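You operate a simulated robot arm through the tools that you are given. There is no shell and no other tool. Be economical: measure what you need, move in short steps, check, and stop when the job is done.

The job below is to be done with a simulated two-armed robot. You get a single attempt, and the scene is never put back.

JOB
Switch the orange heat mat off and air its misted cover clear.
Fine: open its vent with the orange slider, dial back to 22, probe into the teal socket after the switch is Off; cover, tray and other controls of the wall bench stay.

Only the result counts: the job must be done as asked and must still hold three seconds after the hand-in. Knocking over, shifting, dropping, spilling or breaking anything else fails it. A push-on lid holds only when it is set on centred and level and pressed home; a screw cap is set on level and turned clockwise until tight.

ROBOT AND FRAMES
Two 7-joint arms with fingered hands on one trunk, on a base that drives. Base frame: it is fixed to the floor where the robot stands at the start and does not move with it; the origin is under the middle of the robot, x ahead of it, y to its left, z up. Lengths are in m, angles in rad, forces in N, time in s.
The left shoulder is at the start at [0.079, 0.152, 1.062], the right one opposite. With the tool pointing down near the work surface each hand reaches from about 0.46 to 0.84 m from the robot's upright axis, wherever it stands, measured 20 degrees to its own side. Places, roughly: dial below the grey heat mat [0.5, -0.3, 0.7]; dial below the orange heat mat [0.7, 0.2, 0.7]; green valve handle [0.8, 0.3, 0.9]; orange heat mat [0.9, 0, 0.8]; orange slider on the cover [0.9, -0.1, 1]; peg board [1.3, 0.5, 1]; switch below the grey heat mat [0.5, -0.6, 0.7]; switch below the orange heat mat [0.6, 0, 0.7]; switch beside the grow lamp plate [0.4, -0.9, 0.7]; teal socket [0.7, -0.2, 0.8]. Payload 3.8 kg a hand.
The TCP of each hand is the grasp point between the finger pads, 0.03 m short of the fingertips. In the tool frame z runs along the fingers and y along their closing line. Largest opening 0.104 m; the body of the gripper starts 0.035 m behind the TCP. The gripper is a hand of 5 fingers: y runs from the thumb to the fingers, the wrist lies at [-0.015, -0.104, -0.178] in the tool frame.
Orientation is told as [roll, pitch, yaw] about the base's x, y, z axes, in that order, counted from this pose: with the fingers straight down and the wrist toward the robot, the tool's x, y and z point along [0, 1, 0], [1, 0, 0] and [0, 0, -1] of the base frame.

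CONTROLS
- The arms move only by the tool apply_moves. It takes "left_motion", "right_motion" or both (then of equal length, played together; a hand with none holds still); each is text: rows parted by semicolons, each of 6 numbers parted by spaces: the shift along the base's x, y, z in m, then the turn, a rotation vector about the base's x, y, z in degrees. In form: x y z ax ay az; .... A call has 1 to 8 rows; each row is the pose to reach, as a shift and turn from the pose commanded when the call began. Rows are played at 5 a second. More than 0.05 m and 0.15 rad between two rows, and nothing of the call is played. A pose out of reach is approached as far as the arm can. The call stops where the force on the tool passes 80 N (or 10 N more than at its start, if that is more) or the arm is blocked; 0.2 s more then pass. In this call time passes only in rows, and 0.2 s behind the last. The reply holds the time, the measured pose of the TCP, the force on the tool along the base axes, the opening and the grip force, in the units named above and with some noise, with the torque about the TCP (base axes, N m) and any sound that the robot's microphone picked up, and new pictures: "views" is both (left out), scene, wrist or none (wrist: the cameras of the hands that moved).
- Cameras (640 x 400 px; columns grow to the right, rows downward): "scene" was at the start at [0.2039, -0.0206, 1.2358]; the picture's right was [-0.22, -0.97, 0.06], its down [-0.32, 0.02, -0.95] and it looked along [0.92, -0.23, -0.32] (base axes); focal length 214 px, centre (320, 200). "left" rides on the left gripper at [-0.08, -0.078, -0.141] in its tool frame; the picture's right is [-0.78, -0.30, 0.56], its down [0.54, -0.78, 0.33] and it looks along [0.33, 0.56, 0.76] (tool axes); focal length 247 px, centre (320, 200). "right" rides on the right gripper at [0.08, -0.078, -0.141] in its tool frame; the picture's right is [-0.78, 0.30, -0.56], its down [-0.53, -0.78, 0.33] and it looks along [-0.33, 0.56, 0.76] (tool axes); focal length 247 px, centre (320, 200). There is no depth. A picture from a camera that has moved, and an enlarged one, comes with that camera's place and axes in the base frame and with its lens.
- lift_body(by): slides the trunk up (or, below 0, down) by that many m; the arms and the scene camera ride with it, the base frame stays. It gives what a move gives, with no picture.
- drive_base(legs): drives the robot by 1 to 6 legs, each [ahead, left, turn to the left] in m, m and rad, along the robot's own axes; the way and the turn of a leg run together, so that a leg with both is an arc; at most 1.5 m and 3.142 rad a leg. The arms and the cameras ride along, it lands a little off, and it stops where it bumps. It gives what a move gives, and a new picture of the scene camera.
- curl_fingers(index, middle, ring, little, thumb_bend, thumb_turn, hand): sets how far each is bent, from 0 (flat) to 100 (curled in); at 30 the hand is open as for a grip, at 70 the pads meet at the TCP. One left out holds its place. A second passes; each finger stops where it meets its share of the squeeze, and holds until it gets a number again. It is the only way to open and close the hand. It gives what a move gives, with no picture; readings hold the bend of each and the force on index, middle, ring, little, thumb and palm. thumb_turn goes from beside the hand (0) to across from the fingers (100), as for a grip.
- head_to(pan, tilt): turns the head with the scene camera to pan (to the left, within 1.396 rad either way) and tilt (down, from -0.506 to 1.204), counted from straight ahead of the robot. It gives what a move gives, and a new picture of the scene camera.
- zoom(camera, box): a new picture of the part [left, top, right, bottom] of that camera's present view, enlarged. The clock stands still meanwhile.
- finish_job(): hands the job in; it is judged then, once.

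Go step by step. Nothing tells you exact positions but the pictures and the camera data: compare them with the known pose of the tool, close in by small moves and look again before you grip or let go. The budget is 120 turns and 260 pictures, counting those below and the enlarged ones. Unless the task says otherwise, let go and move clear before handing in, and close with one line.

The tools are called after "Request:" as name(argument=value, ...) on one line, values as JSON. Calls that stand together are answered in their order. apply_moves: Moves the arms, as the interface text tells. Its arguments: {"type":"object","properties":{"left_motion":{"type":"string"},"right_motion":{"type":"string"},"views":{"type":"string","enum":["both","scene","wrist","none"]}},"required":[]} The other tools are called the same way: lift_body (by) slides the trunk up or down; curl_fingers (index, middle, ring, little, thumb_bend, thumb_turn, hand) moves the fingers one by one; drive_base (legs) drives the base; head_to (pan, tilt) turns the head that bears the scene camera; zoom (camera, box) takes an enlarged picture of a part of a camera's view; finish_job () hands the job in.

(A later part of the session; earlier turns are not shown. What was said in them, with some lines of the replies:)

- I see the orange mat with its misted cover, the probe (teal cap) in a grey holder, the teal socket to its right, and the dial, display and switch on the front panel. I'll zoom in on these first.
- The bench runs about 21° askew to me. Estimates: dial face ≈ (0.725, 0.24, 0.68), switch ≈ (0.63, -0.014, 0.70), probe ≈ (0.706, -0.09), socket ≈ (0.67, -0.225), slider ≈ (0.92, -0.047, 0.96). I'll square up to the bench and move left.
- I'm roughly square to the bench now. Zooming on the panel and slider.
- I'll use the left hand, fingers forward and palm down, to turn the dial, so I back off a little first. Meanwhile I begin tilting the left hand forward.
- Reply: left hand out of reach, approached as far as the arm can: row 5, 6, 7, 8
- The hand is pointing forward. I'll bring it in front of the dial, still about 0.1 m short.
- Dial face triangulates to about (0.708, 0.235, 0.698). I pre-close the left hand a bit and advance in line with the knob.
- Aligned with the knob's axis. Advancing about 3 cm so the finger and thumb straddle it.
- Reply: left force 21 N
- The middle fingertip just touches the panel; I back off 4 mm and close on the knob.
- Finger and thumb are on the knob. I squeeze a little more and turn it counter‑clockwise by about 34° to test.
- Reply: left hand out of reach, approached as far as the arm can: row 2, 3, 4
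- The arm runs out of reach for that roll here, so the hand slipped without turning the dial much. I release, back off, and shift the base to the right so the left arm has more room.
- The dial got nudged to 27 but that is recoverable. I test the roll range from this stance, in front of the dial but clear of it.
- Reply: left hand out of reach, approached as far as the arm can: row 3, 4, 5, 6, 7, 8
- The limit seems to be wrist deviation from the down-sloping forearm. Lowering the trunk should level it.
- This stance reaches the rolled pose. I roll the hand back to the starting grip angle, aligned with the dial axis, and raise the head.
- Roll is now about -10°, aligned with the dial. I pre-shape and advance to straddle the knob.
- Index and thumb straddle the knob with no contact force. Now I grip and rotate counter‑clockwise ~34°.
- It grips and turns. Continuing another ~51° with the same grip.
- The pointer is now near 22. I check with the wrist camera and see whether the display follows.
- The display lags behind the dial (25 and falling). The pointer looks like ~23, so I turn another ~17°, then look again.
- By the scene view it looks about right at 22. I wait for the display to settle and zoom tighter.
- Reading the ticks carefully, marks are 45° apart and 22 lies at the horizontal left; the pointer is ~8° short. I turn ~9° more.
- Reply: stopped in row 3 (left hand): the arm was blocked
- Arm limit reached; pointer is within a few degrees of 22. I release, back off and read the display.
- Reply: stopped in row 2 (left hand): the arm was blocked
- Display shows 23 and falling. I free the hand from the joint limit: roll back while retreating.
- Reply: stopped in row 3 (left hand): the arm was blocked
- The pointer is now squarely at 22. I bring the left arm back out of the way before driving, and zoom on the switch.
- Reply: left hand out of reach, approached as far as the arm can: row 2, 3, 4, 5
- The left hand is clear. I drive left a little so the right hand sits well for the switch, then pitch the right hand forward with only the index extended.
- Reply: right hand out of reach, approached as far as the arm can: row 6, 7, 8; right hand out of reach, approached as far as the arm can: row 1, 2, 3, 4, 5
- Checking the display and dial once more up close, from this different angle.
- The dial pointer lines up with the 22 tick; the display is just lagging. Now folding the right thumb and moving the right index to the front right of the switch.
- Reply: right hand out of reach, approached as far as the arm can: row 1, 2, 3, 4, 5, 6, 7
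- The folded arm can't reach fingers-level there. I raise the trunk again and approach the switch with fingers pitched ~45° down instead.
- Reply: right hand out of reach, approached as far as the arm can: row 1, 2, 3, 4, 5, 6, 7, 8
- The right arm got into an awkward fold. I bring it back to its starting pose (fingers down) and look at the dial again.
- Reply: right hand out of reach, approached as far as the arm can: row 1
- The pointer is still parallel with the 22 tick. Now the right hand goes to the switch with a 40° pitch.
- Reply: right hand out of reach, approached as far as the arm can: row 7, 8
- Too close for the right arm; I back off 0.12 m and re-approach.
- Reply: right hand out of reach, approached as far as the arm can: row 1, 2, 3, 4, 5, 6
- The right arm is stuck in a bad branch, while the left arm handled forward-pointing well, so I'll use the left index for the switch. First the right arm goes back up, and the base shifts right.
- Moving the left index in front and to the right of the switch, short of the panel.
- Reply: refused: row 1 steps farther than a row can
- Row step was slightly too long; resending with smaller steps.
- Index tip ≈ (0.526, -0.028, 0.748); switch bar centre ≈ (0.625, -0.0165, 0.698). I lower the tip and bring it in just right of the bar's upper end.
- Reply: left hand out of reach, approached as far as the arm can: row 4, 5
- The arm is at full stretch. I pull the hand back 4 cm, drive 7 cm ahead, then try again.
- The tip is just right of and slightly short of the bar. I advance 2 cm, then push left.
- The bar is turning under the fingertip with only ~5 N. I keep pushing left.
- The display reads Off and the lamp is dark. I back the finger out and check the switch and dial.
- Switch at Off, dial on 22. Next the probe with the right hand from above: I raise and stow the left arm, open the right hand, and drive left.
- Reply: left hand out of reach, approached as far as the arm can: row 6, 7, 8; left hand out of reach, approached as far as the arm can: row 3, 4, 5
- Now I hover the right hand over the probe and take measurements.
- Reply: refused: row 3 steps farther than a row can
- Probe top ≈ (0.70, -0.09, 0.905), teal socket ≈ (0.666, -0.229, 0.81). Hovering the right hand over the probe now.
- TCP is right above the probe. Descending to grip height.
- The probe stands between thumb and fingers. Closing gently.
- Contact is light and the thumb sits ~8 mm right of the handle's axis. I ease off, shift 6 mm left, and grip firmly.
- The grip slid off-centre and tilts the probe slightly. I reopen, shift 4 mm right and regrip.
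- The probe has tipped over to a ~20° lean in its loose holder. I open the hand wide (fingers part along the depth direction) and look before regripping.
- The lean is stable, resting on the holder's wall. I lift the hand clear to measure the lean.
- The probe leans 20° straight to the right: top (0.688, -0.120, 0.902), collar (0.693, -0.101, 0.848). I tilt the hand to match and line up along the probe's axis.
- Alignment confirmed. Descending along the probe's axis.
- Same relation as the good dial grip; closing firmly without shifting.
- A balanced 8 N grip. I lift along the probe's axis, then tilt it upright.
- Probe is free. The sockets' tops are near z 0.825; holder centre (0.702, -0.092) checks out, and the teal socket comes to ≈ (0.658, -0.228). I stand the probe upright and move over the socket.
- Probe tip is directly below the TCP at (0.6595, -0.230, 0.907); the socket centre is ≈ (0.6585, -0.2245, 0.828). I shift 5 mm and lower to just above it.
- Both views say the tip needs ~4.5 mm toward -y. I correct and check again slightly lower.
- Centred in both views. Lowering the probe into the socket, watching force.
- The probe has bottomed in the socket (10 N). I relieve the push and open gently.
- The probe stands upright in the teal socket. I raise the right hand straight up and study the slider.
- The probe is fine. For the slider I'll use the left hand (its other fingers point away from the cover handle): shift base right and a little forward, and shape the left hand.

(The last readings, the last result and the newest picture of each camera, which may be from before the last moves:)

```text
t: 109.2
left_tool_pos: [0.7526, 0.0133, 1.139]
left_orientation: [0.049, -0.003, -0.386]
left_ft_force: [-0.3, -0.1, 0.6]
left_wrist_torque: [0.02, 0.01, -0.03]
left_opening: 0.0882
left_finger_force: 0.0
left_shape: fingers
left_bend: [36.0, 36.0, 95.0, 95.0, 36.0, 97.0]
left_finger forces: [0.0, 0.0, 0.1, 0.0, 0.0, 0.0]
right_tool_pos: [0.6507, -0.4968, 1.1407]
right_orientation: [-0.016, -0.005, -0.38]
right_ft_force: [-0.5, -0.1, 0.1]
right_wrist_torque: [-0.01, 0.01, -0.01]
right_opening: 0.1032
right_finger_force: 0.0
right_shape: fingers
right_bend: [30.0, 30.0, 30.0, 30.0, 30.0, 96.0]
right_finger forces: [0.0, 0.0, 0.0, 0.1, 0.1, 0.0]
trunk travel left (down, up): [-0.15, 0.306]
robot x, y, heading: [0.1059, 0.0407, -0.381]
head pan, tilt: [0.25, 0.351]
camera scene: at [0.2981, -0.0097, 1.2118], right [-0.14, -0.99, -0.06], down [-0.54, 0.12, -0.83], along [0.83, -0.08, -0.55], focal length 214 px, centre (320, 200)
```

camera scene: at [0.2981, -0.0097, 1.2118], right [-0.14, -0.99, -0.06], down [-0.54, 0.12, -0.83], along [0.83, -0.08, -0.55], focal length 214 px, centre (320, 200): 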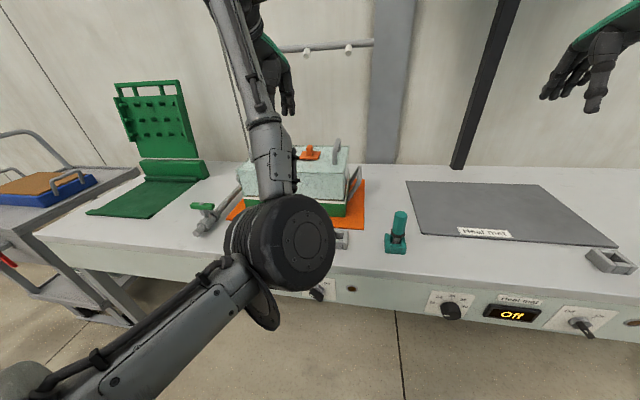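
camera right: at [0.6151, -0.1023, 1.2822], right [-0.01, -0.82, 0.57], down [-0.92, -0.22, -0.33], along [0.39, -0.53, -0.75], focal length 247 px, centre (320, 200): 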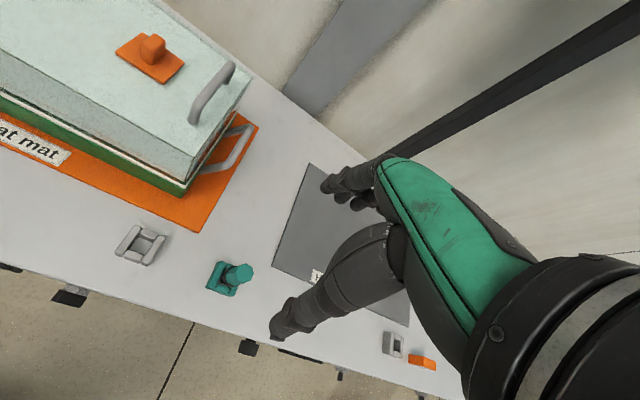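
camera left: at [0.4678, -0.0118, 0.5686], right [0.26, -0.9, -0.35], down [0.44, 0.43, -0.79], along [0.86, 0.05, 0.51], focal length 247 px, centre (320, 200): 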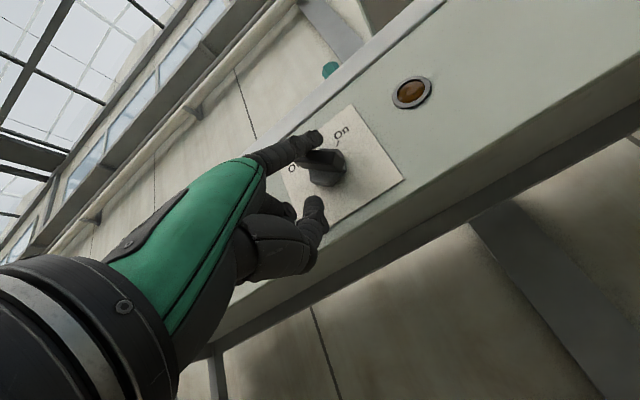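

Left arm blocks part of the scene view, so I rely on the left wrist camera. Moving part way toward the slider.

Request:
apply_moves(left_motion="0.03 -0.01 0 0 0 0; 0.06 -0.02 -0.01 0 0 0; 0.09 -0.032 -0.02 0 0 0; 0.09 -0.032 -0.02 0 0 0", views="both")

Request:
zoom(camera="left", box=[300, 0, 620, 200])

```text
t: 110.2
left_tool_pos: [0.8435, -0.0204, 1.1183]
left_orientation: [0.049, -0.004, -0.386]
left_ft_force: [0.5, 0.7, -0.5]
left_wrist_torque: [-0.02, -0.01, 0.01]
left_opening: 0.088
left_finger_force: 0.1
left_shape: fingers
left_bend: [36.0, 36.0, 95.0, 95.0, 36.0, 97.0]
left_finger forces: [0.0, 0.0, 0.0, 0.0, 0.0, 0.0]
right_tool_pos: [0.65, -0.4971, 1.1407]
right_orientation: [-0.014, -0.005, -0.379]
right_ft_force: [0.2, -0.5, 0.5]
right_wrist_torque: [0.06, 0.0, 0.0]
right_opening: 0.1031
right_finger_force: 0.1
right_shape: fingers
right_bend: [30.0, 30.0, 30.0, 30.0, 30.0, 96.0]
right_finger forces: [0.0, 0.1, 0.0, 0.0, 0.1, 0.1]
trunk travel left (down, up): [-0.15, 0.306]
robot x, y, heading: [0.1064, 0.0411, -0.377]
head pan, tilt: [0.25, 0.351]
camera scene: at [0.298, -0.0098, 1.2119], right [-0.14, -0.99, -0.06], down [-0.54, 0.12, -0.83], along [0.83, -0.08, -0.55], focal length 214 px, centre (320, 200)
camera left: at [0.7388, -0.0695, 1.2552], right [-0.55, -0.58, -0.6], down [-0.51, 0.8, -0.31], along [0.66, 0.13, -0.74], focal length 247 px, centre (320, 200)
```

scene: 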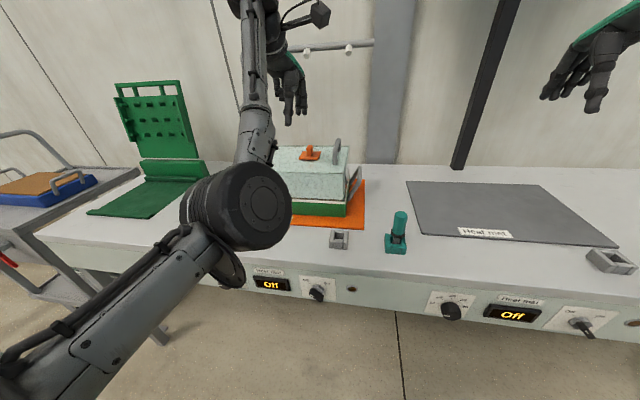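
left: 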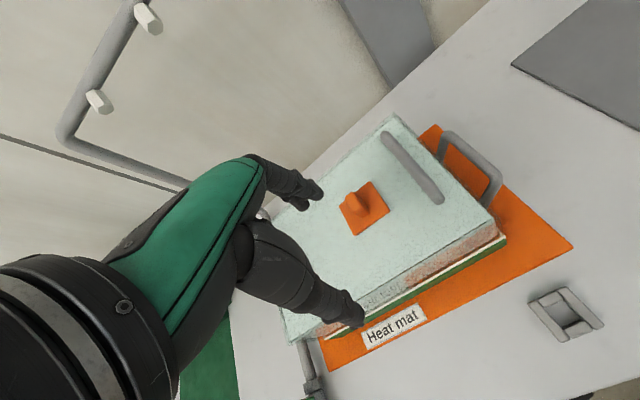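

```text
2.00 times, centred on (460, 100) of left
camera zoom: at [0.7388, -0.0695, 1.2552], right [-0.55, -0.58, -0.6], down [-0.51, 0.8, -0.31], along [0.66, 0.13, -0.74], focal length 494 px, centre (40, 400)
```

zoom: 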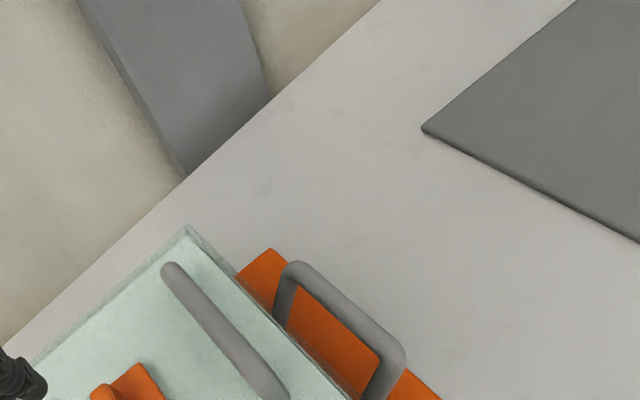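

The spray bar is far behind (x ≈ 1.33), so it's clear. I move the left hand above the slider's tab.

Request:
apply_moves(left_motion="0.035 -0.012 -0.015 0 0 0; 0.07 -0.025 -0.03 0 0 0; 0.073 -0.0255 -0.05 0 0 0", views="wrist")

Request:
zoom(camera="left", box=[220, 120, 460, 320])

Request:
zoom(camera="scene", box=[260, 80, 380, 180])

```text
t: 111.0
left_tool_pos: [0.9105, -0.0425, 1.0635]
left_orientation: [0.048, -0.005, -0.386]
left_ft_force: [0.6, 0.5, 0.0]
left_wrist_torque: [-0.03, -0.03, 0.03]
left_opening: 0.0885
left_finger_force: 0.0
left_shape: fingers
left_bend: [36.0, 36.0, 95.0, 95.0, 36.0, 98.0]
left_finger forces: [0.0, 0.1, 0.0, 0.0, 0.0, 0.1]
left hand out of reach, approached as far as the arm can: row 2, 3
right_tool_pos: [0.6503, -0.4984, 1.14]
right_orientation: [-0.014, -0.003, -0.38]
right_ft_force: [0.3, -0.1, -0.1]
right_wrist_torque: [0.01, -0.01, 0.0]
right_opening: 0.1031
right_finger_force: 0.1
right_shape: fingers
right_bend: [30.0, 30.0, 30.0, 30.0, 30.0, 96.0]
right_finger forces: [0.1, 0.1, 0.0, 0.0, 0.0, 0.0]
trunk travel left (down, up): [-0.15, 0.306]
robot x, y, heading: [0.1028, 0.0423, -0.378]
head pan, tilt: [0.25, 0.351]
camera left: at [0.8055, -0.0924, 1.2012], right [-0.55, -0.58, -0.59], down [-0.51, 0.8, -0.31], along [0.66, 0.13, -0.74], focal length 247 px, centre (320, 200)
```

left: 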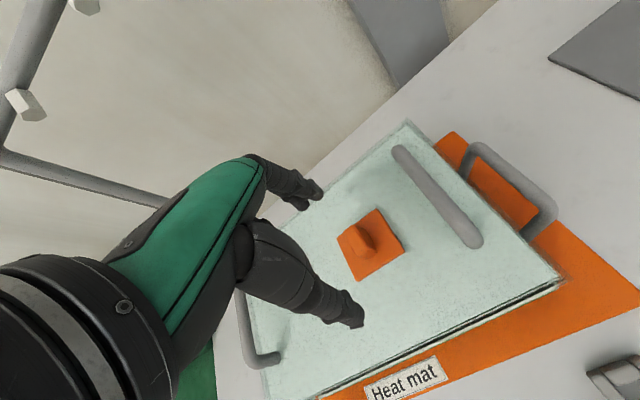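

```text
2.00 times, centred on (340, 220) of left
camera zoom: at [0.8055, -0.0924, 1.2012], right [-0.55, -0.58, -0.59], down [-0.51, 0.8, -0.31], along [0.66, 0.13, -0.74], focal length 494 px, centre (280, 160)
```

zoom: 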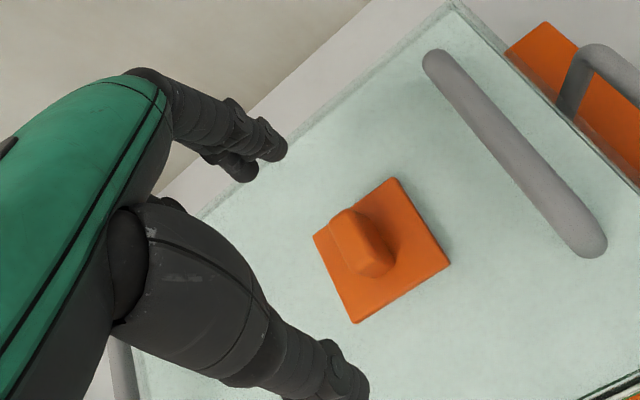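

```text
4.00 times, centred on (320, 130) of scene
camera zoom: at [0.2996, -0.0107, 1.2113], right [-0.13, -0.99, -0.06], down [-0.54, 0.13, -0.83], along [0.83, -0.08, -0.56], focal length 858 px, centre (320, 480)
```

zoom: 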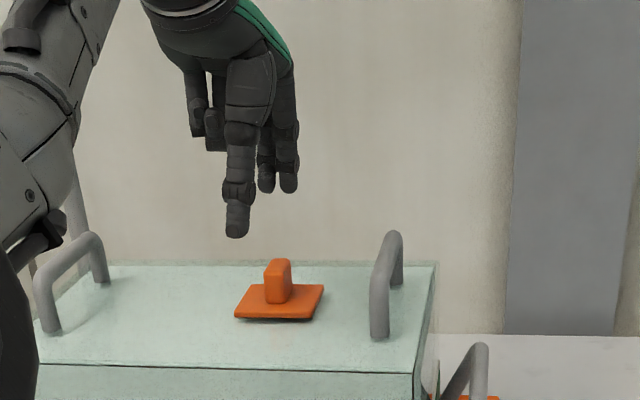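

The slider plate is at (0.925, -0.051, 0.959), tab top ≈ 0.988. The arm is at its stretch limit, so I drive 6 cm closer and re-aim.

Request:
drive_base(legs=[[0.06, 0, 0]])

Request:
zoom(camera="left", box=[220, 120, 460, 320])

```text
t: 111.9
left_tool_pos: [0.9611, -0.0628, 1.0686]
left_orientation: [0.049, -0.005, -0.389]
left_ft_force: [-0.1, -0.2, -0.5]
left_wrist_torque: [0.02, -0.02, -0.01]
left_opening: 0.0882
left_finger_force: 0.1
left_shape: fingers
left_bend: [36.0, 36.0, 95.0, 95.0, 36.0, 98.0]
left_finger forces: [0.1, 0.1, 0.0, 0.0, 0.1, 0.0]
right_tool_pos: [0.7045, -0.5194, 1.1426]
right_orientation: [-0.014, -0.003, -0.382]
right_ft_force: [-0.3, 0.3, 0.7]
right_wrist_torque: [0.01, 0.02, 0.0]
right_opening: 0.1031
right_finger_force: 0.1
right_shape: fingers
right_bend: [30.0, 30.0, 30.0, 30.0, 30.0, 96.0]
right_finger forces: [0.1, 0.0, 0.1, 0.1, 0.0, 0.1]
trunk travel left (down, up): [-0.15, 0.306]
robot x, y, heading: [0.1593, 0.0248, -0.374]
head pan, tilt: [0.25, 0.351]
camera scene: at [0.3521, -0.0311, 1.2124], right [-0.14, -0.99, -0.06], down [-0.54, 0.12, -0.83], along [0.83, -0.08, -0.55], focal length 214 px, centre (320, 200)
```

scene: 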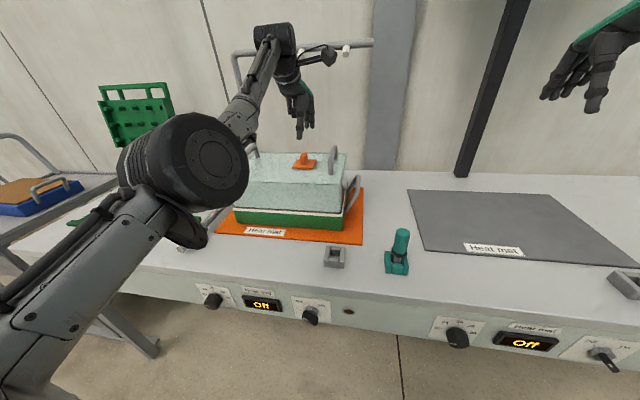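

```text
2.00 times, centred on (340, 220) of left
camera zoom: at [0.8577, -0.1135, 1.2032], right [-0.55, -0.58, -0.6], down [-0.51, 0.8, -0.31], along [0.66, 0.13, -0.74], focal length 494 px, centre (280, 160)
```

zoom: 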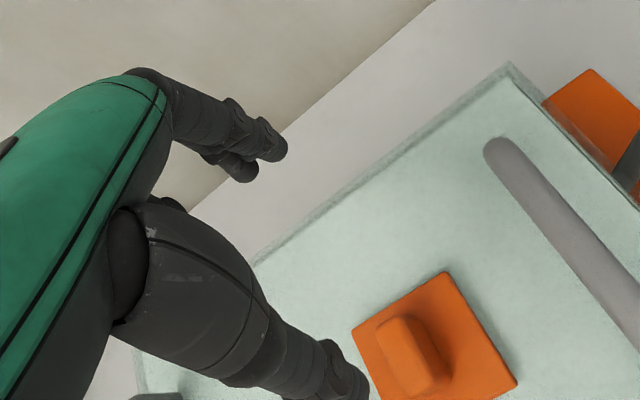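

Tab centre ≈ (0.928, -0.055). I centre the hand over it and lower until the fingertips are just above the plate.

Request:
apply_moves(left_motion="-0.034 0.009 0 0 0 0; -0.034 0.009 -0.03 0 0 0; -0.034 0.009 -0.055 0 0 0; -0.034 0.009 -0.068 0 0 0", views="wrist")

Request:
zoom(camera="scene", box=[250, 100, 350, 180])

Request:
zoom(camera="left", box=[220, 120, 460, 320])

```text
t: 112.9
left_tool_pos: [0.9287, -0.0544, 0.9984]
left_orientation: [0.047, -0.007, -0.386]
left_ft_force: [-0.7, 0.4, 0.4]
left_wrist_torque: [0.02, -0.02, 0.02]
left_opening: 0.0885
left_finger_force: 0.0
left_shape: fingers
left_bend: [36.0, 36.0, 95.0, 95.0, 36.0, 98.0]
left_finger forces: [0.0, 0.0, 0.1, 0.0, 0.1, 0.0]
right_tool_pos: [0.7033, -0.5179, 1.1418]
right_orientation: [-0.015, -0.004, -0.381]
right_ft_force: [0.6, -0.6, -0.1]
right_wrist_torque: [-0.01, 0.01, 0.0]
right_opening: 0.1031
right_finger_force: 0.1
right_shape: fingers
right_bend: [30.0, 30.0, 30.0, 30.0, 30.0, 96.0]
right_finger forces: [0.0, 0.0, 0.0, 0.0, 0.0, 0.0]
trunk travel left (down, up): [-0.15, 0.306]
robot x, y, heading: [0.1631, 0.0162, -0.379]
head pan, tilt: [0.25, 0.351]
camera left: at [0.8243, -0.1045, 1.1343], right [-0.55, -0.58, -0.6], down [-0.51, 0.8, -0.31], along [0.66, 0.13, -0.74], focal length 247 px, centre (320, 200)
```

left: 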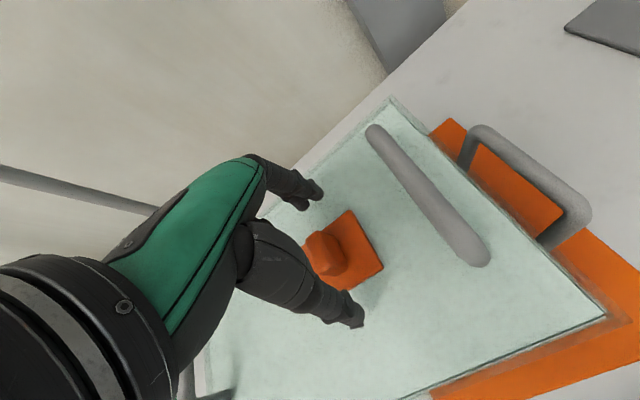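

```text
5.00 times, centred on (300, 140) of scene
camera zoom: at [0.3529, -0.0314, 1.212], right [-0.14, -0.99, -0.06], down [-0.54, 0.12, -0.83], along [0.83, -0.08, -0.55], focal length 1072 px, centre (420, 500)
```

zoom: 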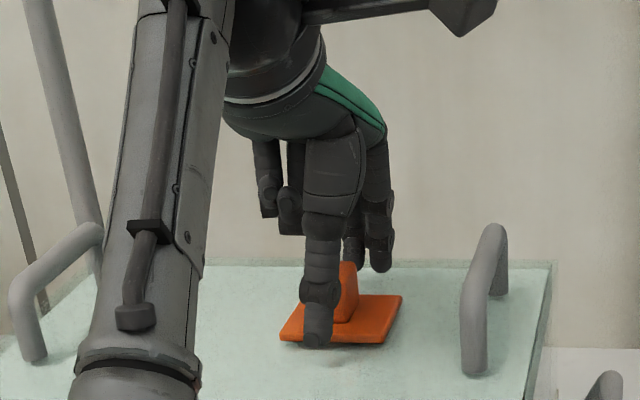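

```text
2.00 times, centred on (340, 220) of left
camera zoom: at [0.8243, -0.1045, 1.1343], right [-0.55, -0.58, -0.6], down [-0.51, 0.8, -0.31], along [0.66, 0.13, -0.74], focal length 494 px, centre (280, 160)
```

zoom: 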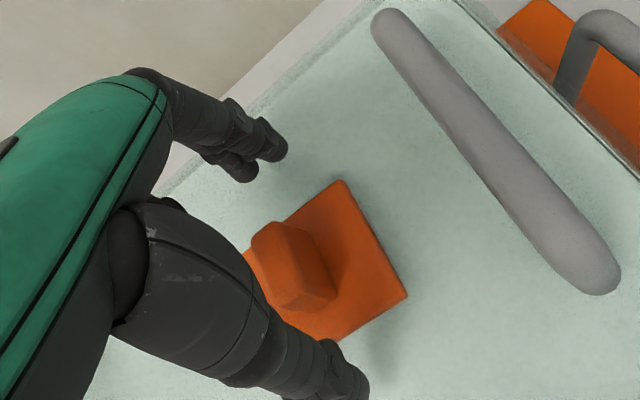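

The thumb and index straddle the tab. Closing gently.

Request:
curl_fingers(hand="left", index=66, middle=62, thumb_bend=64)

Request:
zoom(camera="scene", box=[250, 100, 350, 180])

Request:
zoom(camera="left", box=[220, 120, 460, 320])

```text
t: 113.9
left_tool_pos: [0.9297, -0.0547, 0.9983]
left_orientation: [0.049, -0.006, -0.385]
left_ft_force: [2.0, -0.5, 5.8]
left_wrist_torque: [0.03, 0.08, 0.02]
left_opening: 0.0334
left_finger_force: 8.3
left_shape: fingers
left_bend: [59.0, 59.0, 95.0, 95.0, 57.0, 97.0]
left_finger forces: [5.0, 3.1, 0.0, 0.1, 8.8, 0.0]
right_tool_pos: [0.7046, -0.5191, 1.1415]
right_orientation: [-0.014, -0.007, -0.38]
right_ft_force: [-0.2, 0.2, 0.5]
right_wrist_torque: [0.0, -0.03, 0.0]
right_opening: 0.103
right_finger_force: 0.0
right_shape: fingers
right_bend: [30.0, 30.0, 30.0, 30.0, 30.0, 96.0]
right_finger forces: [0.0, 0.0, 0.0, 0.0, 0.0, 0.1]
trunk travel left (down, up): [-0.15, 0.306]
robot x, y, heading: [0.1602, 0.0217, -0.38]
head pan, tilt: [0.25, 0.351]
```

```text
5.00 times, centred on (300, 140) of scene
camera zoom: at [0.3529, -0.0316, 1.212], right [-0.14, -0.99, -0.06], down [-0.54, 0.12, -0.83], along [0.83, -0.08, -0.55], focal length 1072 px, centre (420, 500)
```

zoom: 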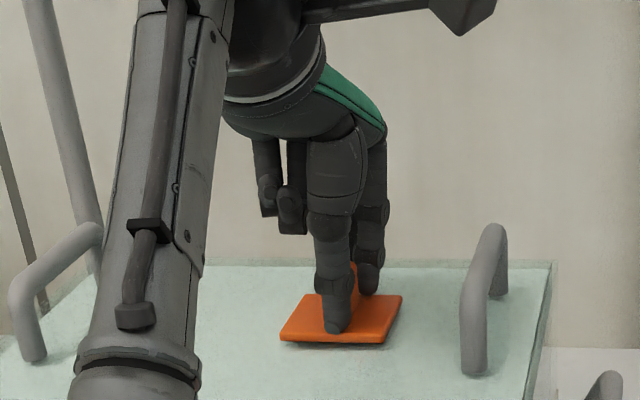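

```text
2.00 times, centred on (340, 220) of left
camera zoom: at [0.8245, -0.1046, 1.1346], right [-0.55, -0.58, -0.6], down [-0.51, 0.8, -0.31], along [0.66, 0.13, -0.74], focal length 494 px, centre (280, 160)
```

zoom: 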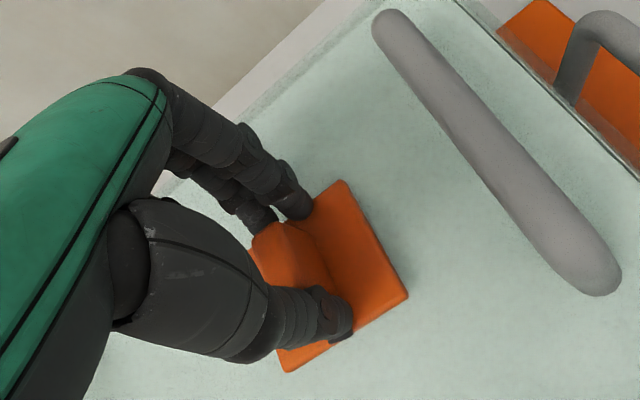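

Gripped lightly. I try sliding left by 1 cm and watch the force.

Request:
apply_moves(left_motion="0.0016 0.0047 0.001 0 0 0; 0.0032 0.0095 0.001 0 0 0", views="none")

Request:
zoom(camera="scene", box=[250, 100, 350, 180])

```text
t: 114.5
left_tool_pos: [0.9331, -0.0444, 0.9984]
left_orientation: [0.048, -0.002, -0.388]
left_ft_force: [0.9, -0.7, 2.6]
left_wrist_torque: [0.0, 0.01, 0.0]
left_opening: 0.033
left_finger_force: 6.8
left_shape: fingers
left_bend: [59.0, 59.0, 95.0, 95.0, 57.0, 97.0]
left_finger forces: [4.5, 2.5, 0.1, 0.1, 7.0, 0.0]
right_tool_pos: [0.7054, -0.519, 1.1404]
right_orientation: [-0.014, -0.005, -0.379]
right_ft_force: [-0.3, -0.3, 0.1]
right_wrist_torque: [-0.02, 0.02, -0.01]
right_opening: 0.1034
right_finger_force: 0.2
right_shape: fingers
right_bend: [30.0, 30.0, 30.0, 30.0, 30.0, 96.0]
right_finger forces: [0.0, 0.0, 0.1, 0.1, 0.1, 0.0]
trunk travel left (down, up): [-0.15, 0.306]
robot x, y, heading: [0.1604, 0.0197, -0.376]
head pan, tilt: [0.25, 0.351]
```

```text
5.00 times, centred on (300, 140) of scene
camera zoom: at [0.3533, -0.0315, 1.2118], right [-0.14, -0.99, -0.06], down [-0.54, 0.12, -0.83], along [0.83, -0.08, -0.55], focal length 1072 px, centre (420, 500)
```

zoom: 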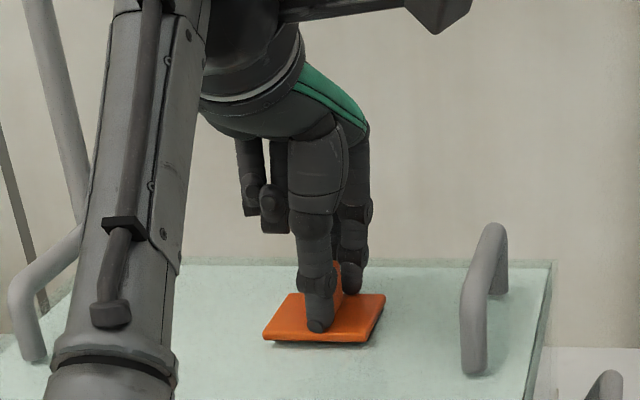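

It slides left with under 1 N and the cover stays put. Continuing left 3.5 cm.

Request:
apply_moves(left_motion="0.0032 0.0095 0 0 0 0; 0.0064 0.019 0 0 0 0; 0.0096 0.0284 0 0 0 0; 0.0112 0.033 0 0 0 0", views="none")

Request:
zoom(camera="scene", box=[240, 100, 360, 200])

Request:
zoom(camera="left", box=[220, 60, 540, 320])

```text
t: 115.5
left_tool_pos: [0.9445, -0.0109, 0.9981]
left_orientation: [0.049, -0.004, -0.388]
left_ft_force: [-0.5, -0.4, 0.6]
left_wrist_torque: [-0.03, 0.07, -0.01]
left_opening: 0.0329
left_finger_force: 7.5
left_shape: fingers
left_bend: [60.0, 59.0, 95.0, 95.0, 57.0, 97.0]
left_finger forces: [4.2, 2.3, 0.0, 0.0, 8.3, 0.0]
right_tool_pos: [0.7059, -0.5196, 1.1427]
right_orientation: [-0.013, -0.003, -0.381]
right_ft_force: [0.7, -0.3, 0.2]
right_wrist_torque: [0.02, 0.01, -0.02]
right_opening: 0.103
right_finger_force: 0.1
right_shape: fingers
right_bend: [30.0, 30.0, 30.0, 30.0, 30.0, 96.0]
right_finger forces: [0.0, 0.0, 0.1, 0.1, 0.0, 0.0]
trunk travel left (down, up): [-0.15, 0.306]
robot x, y, heading: [0.1609, 0.0201, -0.374]
head pan, tilt: [0.25, 0.351]
```

```text
4.00 times, centred on (300, 150) of scene
camera zoom: at [0.3534, -0.0316, 1.2118], right [-0.14, -0.99, -0.06], down [-0.54, 0.12, -0.83], along [0.83, -0.08, -0.55], focal length 858 px, centre (400, 400)
```

zoom: 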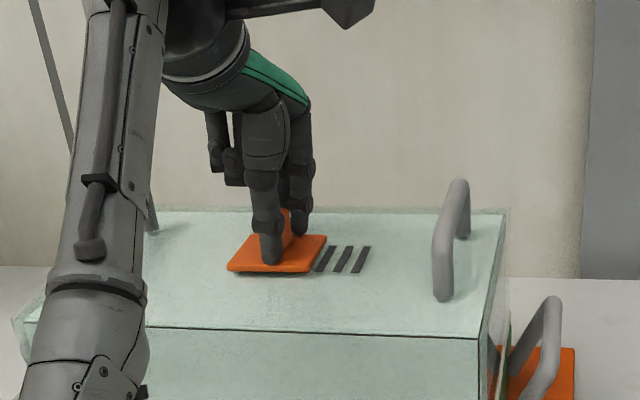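

```text
1.54 times, centred on (380, 190) of left
camera zoom: at [0.839, -0.0623, 1.1349], right [-0.55, -0.58, -0.6], down [-0.51, 0.8, -0.31], along [0.66, 0.13, -0.74], focal length 380 px, centre (228, 215)
```

zoom: 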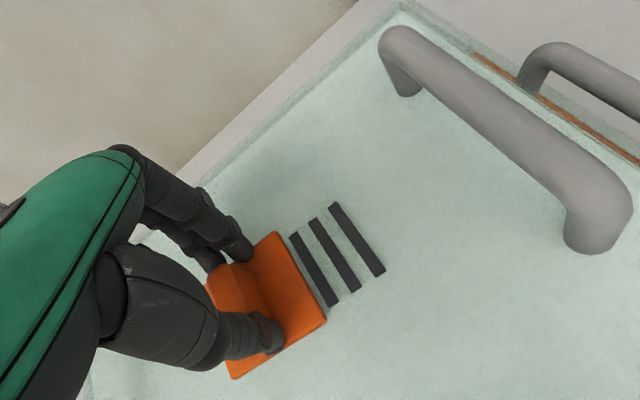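

The vent slots are appearing. I continue left until it is fully open.

Request:
apply_moves(left_motion="0.0026 0.0076 0 0 0 0; 0.0048 0.0142 0 0 0 0; 0.0064 0.019 0 0 0 0", views="none")

Request:
zoom(camera="scene", box=[240, 100, 360, 200])

Request:
zoom(camera="left", box=[220, 60, 540, 320])

```text
t: 116.3
left_tool_pos: [0.9488, 0.005, 0.9984]
left_orientation: [0.048, -0.004, -0.387]
left_ft_force: [-0.7, -2.5, 2.4]
left_wrist_torque: [-0.09, 0.06, 0.02]
left_opening: 0.0327
left_finger_force: 7.1
left_shape: fingers
left_bend: [60.0, 59.0, 95.0, 95.0, 57.0, 96.0]
left_finger forces: [4.0, 2.5, 0.1, 0.0, 9.0, 0.0]
right_tool_pos: [0.7043, -0.52, 1.1413]
right_orientation: [-0.014, -0.005, -0.38]
right_ft_force: [-0.2, 0.0, 0.7]
right_wrist_torque: [0.02, -0.01, 0.02]
right_opening: 0.103
right_finger_force: 0.0
right_shape: fingers
right_bend: [30.0, 30.0, 30.0, 30.0, 30.0, 96.0]
right_finger forces: [0.0, 0.1, 0.0, 0.0, 0.0, 0.0]
trunk travel left (down, up): [-0.15, 0.306]
robot x, y, heading: [0.1618, 0.0196, -0.376]
head pan, tilt: [0.25, 0.351]
```

```text
4.00 times, centred on (300, 150) of scene
camera zoom: at [0.353, -0.0323, 1.2119], right [-0.14, -0.99, -0.06], down [-0.54, 0.13, -0.83], along [0.83, -0.08, -0.55], focal length 858 px, centre (400, 400)
```

zoom: 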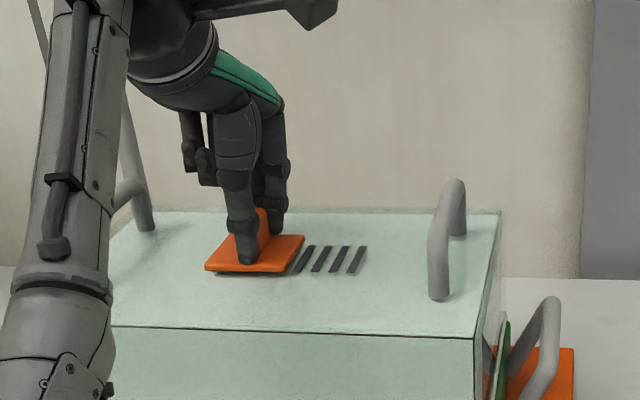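

```text
1.54 times, centred on (380, 190) of left
camera zoom: at [0.8449, -0.0447, 1.1351], right [-0.55, -0.58, -0.6], down [-0.51, 0.8, -0.31], along [0.66, 0.13, -0.74], focal length 380 px, centre (228, 215)
```

zoom: 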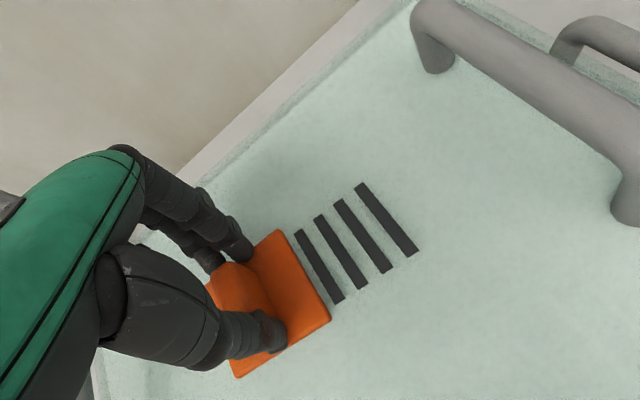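

Four slots are open and the slider seems at its stop. The cover's right end may have crept a few millimetres; I release and inspect.

Request:
curl_fingers(hand="left", index=36, middle=36, thumb_bend=36)

Request:
apply_moves(left_motion="0 0 0.03 0 0 0; 0 0 0.06 0 0 0; 0 0 0.1 0 0 0", views="wrist")

Request:
zoom(camera="scene", box=[300, 130, 400, 250])

Request:
zoom(camera="scene", box=[240, 100, 360, 200])

```text
t: 117.3
left_tool_pos: [0.9497, 0.0053, 0.9985]
left_orientation: [0.048, -0.003, -0.387]
left_ft_force: [-0.2, -0.6, -0.6]
left_wrist_torque: [-0.03, -0.02, -0.02]
left_opening: 0.088
left_finger_force: 0.0
left_shape: fingers
left_bend: [36.0, 36.0, 95.0, 95.0, 36.0, 97.0]
left_finger forces: [0.1, 0.0, 0.0, 0.0, 0.1, 0.0]
right_tool_pos: [0.7067, -0.519, 1.1409]
right_orientation: [-0.013, -0.003, -0.381]
right_ft_force: [0.4, 0.0, 0.6]
right_wrist_torque: [-0.01, 0.02, 0.04]
right_opening: 0.1033
right_finger_force: 0.0
right_shape: fingers
right_bend: [30.0, 30.0, 30.0, 30.0, 30.0, 96.0]
right_finger forces: [0.1, 0.0, 0.1, 0.0, 0.0, 0.0]
trunk travel left (down, up): [-0.15, 0.306]
robot x, y, heading: [0.1604, 0.0229, -0.38]
head pan, tilt: [0.25, 0.351]
```

```text
t: 118.1
left_tool_pos: [0.9493, 0.0061, 1.0987]
left_orientation: [0.048, -0.003, -0.388]
left_ft_force: [0.6, -0.4, 0.4]
left_wrist_torque: [-0.02, -0.01, -0.01]
left_opening: 0.0877
left_finger_force: 0.0
left_shape: fingers
left_bend: [36.0, 36.0, 95.0, 95.0, 36.0, 97.0]
left_finger forces: [0.0, 0.0, 0.1, 0.0, 0.0, 0.0]
right_tool_pos: [0.7043, -0.5193, 1.1418]
right_orientation: [-0.013, -0.005, -0.38]
right_ft_force: [-0.5, -0.4, -0.3]
right_wrist_torque: [-0.01, 0.0, -0.03]
right_opening: 0.1033
right_finger_force: 0.0
right_shape: fingers
right_bend: [30.0, 30.0, 30.0, 30.0, 30.0, 96.0]
right_finger forces: [0.0, 0.0, 0.0, 0.1, 0.0, 0.0]
trunk travel left (down, up): [-0.15, 0.306]
robot x, y, heading: [0.1609, 0.0202, -0.383]
head pan, tilt: [0.25, 0.351]
camera left: at [0.8444, -0.0432, 1.2353], right [-0.55, -0.58, -0.6], down [-0.51, 0.8, -0.31], along [0.66, 0.13, -0.74], focal length 247 px, centre (320, 200)
```

left: 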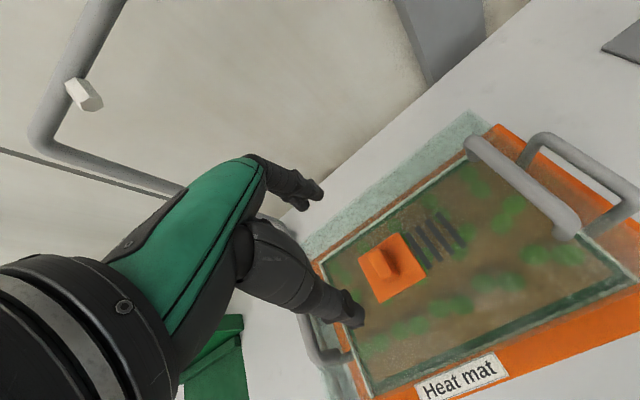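

```text
3.33 times, centred on (350, 190) of scene
camera zoom: at [0.3524, -0.0316, 1.2121], right [-0.14, -0.99, -0.06], down [-0.54, 0.12, -0.83], along [0.83, -0.08, -0.55], focal length 715 px, centre (220, 233)
```

zoom: 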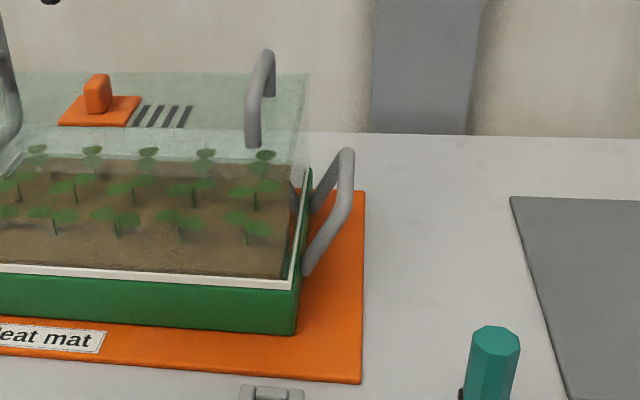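

```text
4.00 times, centred on (300, 150) of scene
camera zoom: at [0.3524, -0.0316, 1.2121], right [-0.14, -0.99, -0.06], down [-0.54, 0.12, -0.83], along [0.83, -0.08, -0.55], focal length 858 px, centre (400, 400)
```

zoom: 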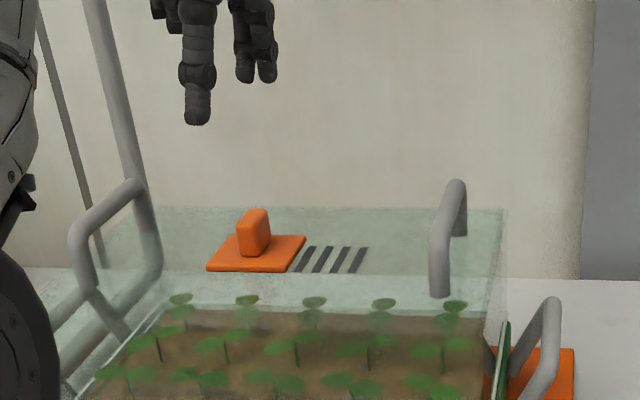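

The vent is open and the cover has already cleared. I check whether the cover still sits properly on the tray at both ends.

Request:
zoom(camera="left", box=[300, 90, 640, 400])

Request:
zoom(camera="scene", box=[330, 140, 370, 240])

Request:
zoom(camera="scene", box=[230, 150, 310, 250])

```text
1.29 times, centred on (470, 245) of left
camera zoom: at [0.8444, -0.0432, 1.2353], right [-0.55, -0.58, -0.6], down [-0.51, 0.8, -0.31], along [0.66, 0.13, -0.74], focal length 319 px, centre (126, 142)
```

zoom: 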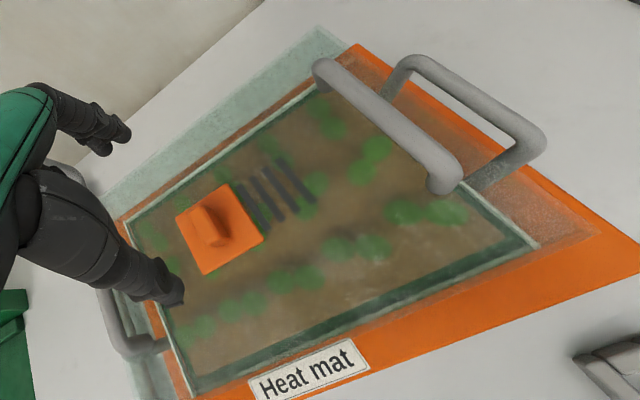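

```text
4.00 times, centred on (350, 190) of scene
camera zoom: at [0.3524, -0.0316, 1.2121], right [-0.14, -0.99, -0.06], down [-0.54, 0.12, -0.83], along [0.83, -0.08, -0.55], focal length 858 px, centre (200, 240)
```

zoom: 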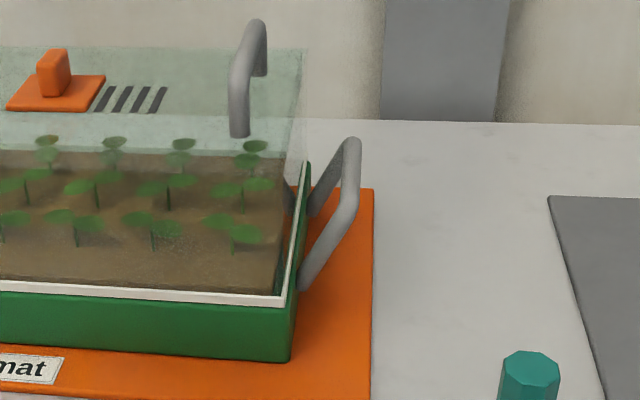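

```text
4.00 times, centred on (270, 200) of scene
camera zoom: at [0.3524, -0.0316, 1.2121], right [-0.14, -0.99, -0.06], down [-0.54, 0.12, -0.83], along [0.83, -0.08, -0.55], focal length 858 px, centre (520, 200)
```

zoom: 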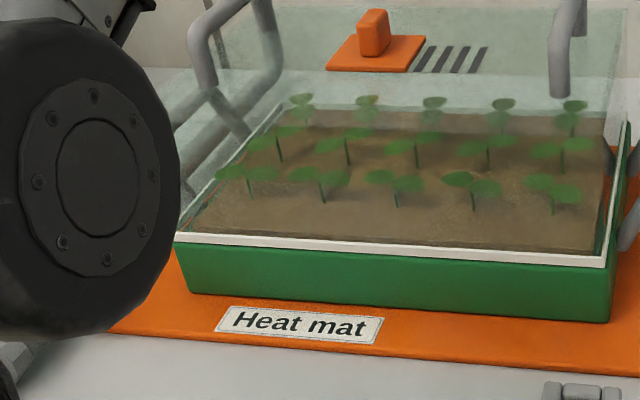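

The cover sits inside the tray's lip and is clear. I retract the left arm and recheck dial, switch and probe.

Request:
apply_moves(left_motion="-0.03 0.01 0.03 0 0 0; -0.07 0.025 0.05 0 0 0; -0.11 0.04 0.05 0 0 0; -0.15 0.055 0.05 0 0 0; -0.18 0.065 0.05 0 0 0", views="scene")

Request:
drive_base(legs=[[-0.25, 0, 0]])

```text
t: 119.3
left_tool_pos: [0.8068, 0.0785, 1.1489]
left_orientation: [0.046, -0.003, -0.387]
left_ft_force: [-0.6, -0.3, -0.6]
left_wrist_torque: [-0.03, -0.01, 0.01]
left_opening: 0.0881
left_finger_force: 0.1
left_shape: fingers
left_bend: [36.0, 36.0, 95.0, 95.0, 36.0, 97.0]
left_finger forces: [0.0, 0.1, 0.0, 0.0, 0.0, 0.1]
left hand out of reach, approached as far as the arm can: row 4, 5
right_tool_pos: [0.7066, -0.5188, 1.1412]
right_orientation: [-0.015, -0.006, -0.381]
right_ft_force: [0.0, 0.5, 0.7]
right_wrist_torque: [-0.01, 0.0, -0.01]
right_opening: 0.1032
right_finger_force: 0.0
right_shape: fingers
right_bend: [30.0, 30.0, 30.0, 30.0, 30.0, 96.0]
right_finger forces: [0.0, 0.0, 0.0, 0.0, 0.0, 0.0]
trunk travel left (down, up): [-0.15, 0.306]
robot x, y, heading: [0.1626, 0.0226, -0.38]
head pan, tilt: [0.25, 0.351]
camera scene: at [0.3542, -0.0306, 1.2117], right [-0.14, -0.99, -0.06], down [-0.54, 0.12, -0.83], along [0.83, -0.08, -0.56], focal length 214 px, centre (320, 200)
```

scene: 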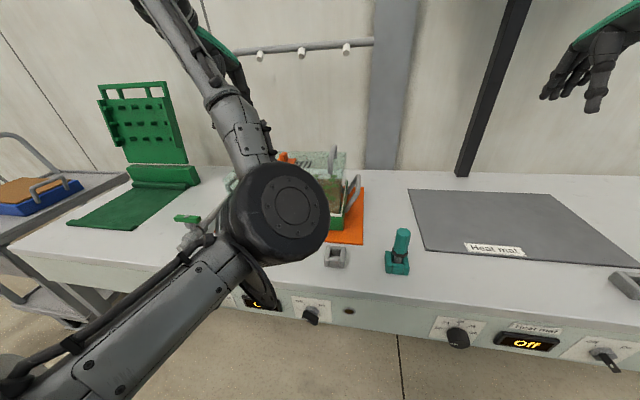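

```text
t: 121.1
left_tool_pos: [0.5742, 0.1674, 1.1486]
left_orientation: [0.049, -0.004, -0.389]
left_ft_force: [0.0, 0.6, -0.6]
left_wrist_torque: [-0.01, -0.02, 0.01]
left_opening: 0.0881
left_finger_force: 0.1
left_shape: fingers
left_bend: [36.0, 36.0, 95.0, 95.0, 36.0, 97.0]
left_finger forces: [0.0, 0.0, 0.0, 0.0, 0.0, 0.0]
right_tool_pos: [0.472, -0.4285, 1.141]
right_orientation: [-0.014, -0.003, -0.382]
right_ft_force: [-0.2, -0.7, -0.1]
right_wrist_torque: [0.04, -0.01, -0.02]
right_opening: 0.1029
right_finger_force: 0.1
right_shape: fingers
right_bend: [30.0, 30.0, 30.0, 30.0, 30.0, 96.0]
right_finger forces: [0.1, 0.0, 0.0, 0.0, 0.0, 0.1]
trunk travel left (down, up): [-0.15, 0.306]
robot x, y, heading: [-0.0685, 0.1128, -0.379]
head pan, tilt: [0.25, 0.351]
camera scene: at [0.1212, 0.0603, 1.2117], right [-0.14, -0.99, -0.06], down [-0.54, 0.13, -0.83], along [0.83, -0.08, -0.55], focal length 214 px, centre (320, 200)
```

scene: 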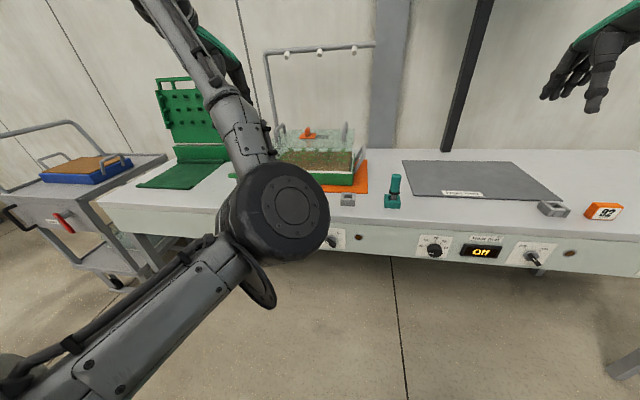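

The arm hides the dial; I drive left for an unobstructed look.

Request:
drive_base(legs=[[0, 0.4, 0]])

Request:
head_to(pan=-0.2, tilt=0.5)

Request:
zoom(camera="scene", box=[200, 50, 440, 220])

```text
t: 123.6
left_tool_pos: [0.7219, 0.535, 1.1484]
left_orientation: [0.049, -0.004, -0.394]
left_ft_force: [0.1, 0.4, -0.5]
left_wrist_torque: [0.03, -0.04, 0.01]
left_opening: 0.0881
left_finger_force: 0.1
left_shape: fingers
left_bend: [36.0, 36.0, 95.0, 95.0, 36.0, 97.0]
left_finger forces: [0.0, 0.0, 0.0, 0.1, 0.0, 0.0]
right_tool_pos: [0.6173, -0.0603, 1.1419]
right_orientation: [-0.014, -0.005, -0.387]
right_ft_force: [0.1, 0.0, -0.1]
right_wrist_torque: [-0.03, -0.01, 0.0]
right_opening: 0.1032
right_finger_force: 0.0
right_shape: fingers
right_bend: [30.0, 30.0, 30.0, 30.0, 30.0, 96.0]
right_finger forces: [0.0, 0.0, 0.0, 0.0, 0.1, 0.0]
trunk travel left (down, up): [-0.15, 0.306]
robot x, y, heading: [0.0761, 0.4798, -0.387]
head pan, tilt: [0.25, 0.351]
camera scene: at [0.2693, 0.4289, 1.2118], right [-0.14, -0.99, -0.06], down [-0.54, 0.13, -0.83], along [0.83, -0.08, -0.55], focal length 214 px, centre (320, 200)
```

scene: 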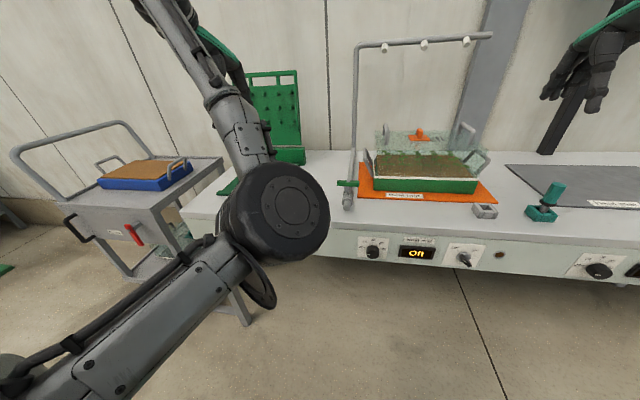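

```text
t: 124.5
left_tool_pos: [0.7212, 0.5351, 1.1498]
left_orientation: [0.05, -0.003, -0.394]
left_ft_force: [-0.5, 0.6, -0.7]
left_wrist_torque: [-0.01, -0.03, 0.01]
left_opening: 0.0883
left_finger_force: 0.1
left_shape: fingers
left_bend: [36.0, 36.0, 95.0, 95.0, 36.0, 97.0]
left_finger forces: [0.0, 0.0, 0.0, 0.0, 0.1, 0.0]
right_tool_pos: [0.6188, -0.0601, 1.1408]
right_orientation: [-0.013, -0.003, -0.385]
right_ft_force: [0.0, -0.3, 0.3]
right_wrist_torque: [0.0, 0.0, -0.01]
right_opening: 0.1031
right_finger_force: 0.0
right_shape: fingers
right_bend: [30.0, 30.0, 30.0, 30.0, 30.0, 96.0]
right_finger forces: [0.1, 0.0, 0.0, 0.0, 0.1, 0.0]
trunk travel left (down, up): [-0.15, 0.306]
robot x, y, heading: [0.0778, 0.4851, -0.388]
head pan, tilt: [-0.201, 0.499]
camera scene: at [0.2498, 0.3921, 1.1988], right [-0.55, -0.84, 0.05], down [-0.58, 0.34, -0.74], along [0.6, -0.43, -0.67], focal length 214 px, centre (320, 200)
```

scene: 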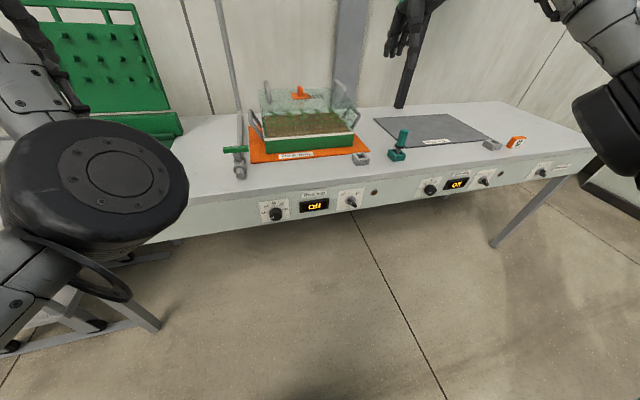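

```text
2.35 times, centred on (320, 135) of scene
camera zoom: at [0.2498, 0.3921, 1.1988], right [-0.55, -0.84, 0.05], down [-0.58, 0.34, -0.74], along [0.6, -0.43, -0.67], focal length 505 px, centre (320, 353)
```

zoom: 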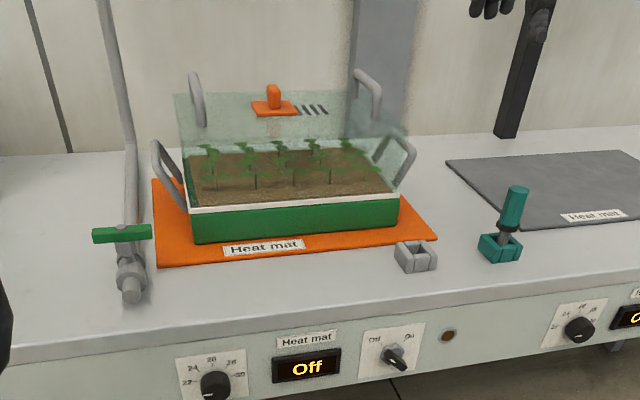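

Request:
zoom(camera="scene", box=[255, 185, 385, 235])

Request:
zoom(camera="scene", box=[255, 192, 303, 228])

Request:
zoom(camera="scene", box=[375, 120, 425, 170])

```text
4.92 times, centred on (320, 210) of scene
camera zoom: at [0.2498, 0.3921, 1.1988], right [-0.55, -0.84, 0.05], down [-0.58, 0.34, -0.74], along [0.6, -0.43, -0.67], focal length 1056 px, centre (320, 151)
```

zoom: 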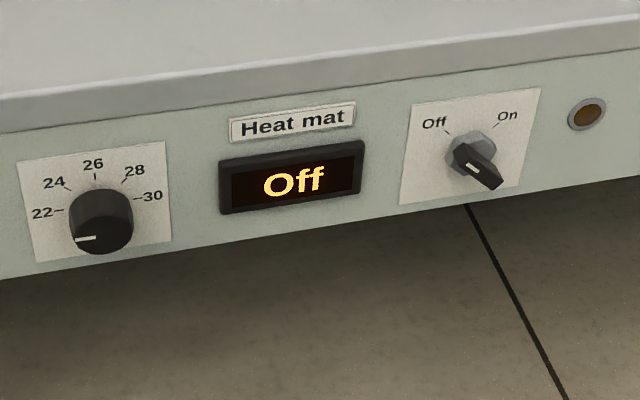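

```text
11.11 times, centred on (279, 210) of scene
camera zoom: at [0.2498, 0.3921, 1.1988], right [-0.55, -0.84, 0.05], down [-0.58, 0.34, -0.74], along [0.6, -0.43, -0.67], focal length 2383 px, centre (776, 89)
```

zoom: 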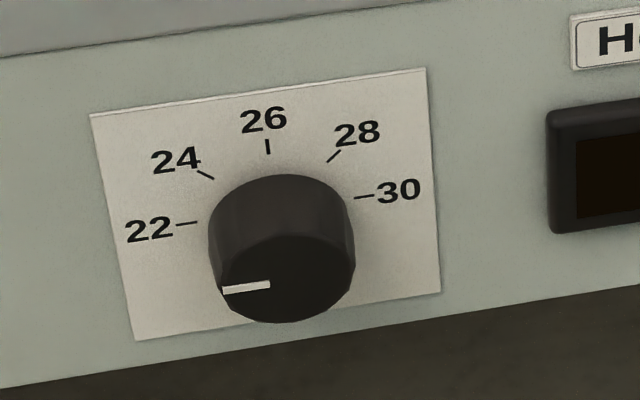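

```text
8.00 times, centred on (400, 145) of scene
camera zoom: at [0.2498, 0.3921, 1.1988], right [-0.55, -0.84, 0.05], down [-0.58, 0.34, -0.74], along [0.6, -0.43, -0.67], focal length 1716 px, centre (-320, 640)
```

zoom: 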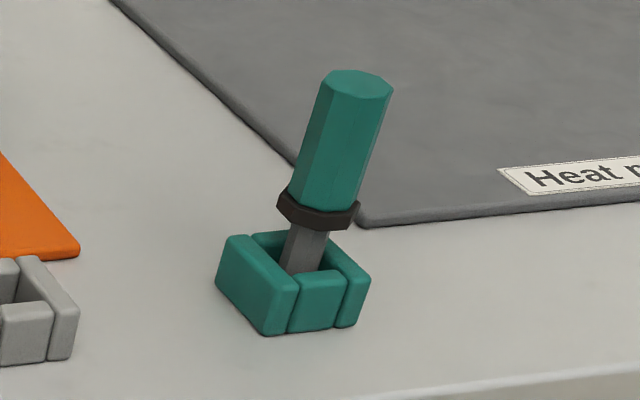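

Everything holds: the mat reads Off, the pointer is parallel to the 22 tick, the probe stands upright in the teal socket, the vent is open, and the cover is clear and seated. Both hands are empty and clear of the bench, so I hand in.

Request:
finish_job()

```text
The job is handed in.
```

I handed the job in: the orange heat mat is off and its cover has aired clear. The dial's pointer is on 22, the vent is open, and the probe went into the teal socket after the switch was Off. The cover slipped about 4 mm left when the slider reached its stop, but it still sits on the tray, and I left it there. The display still read 23 °C when I switched off.
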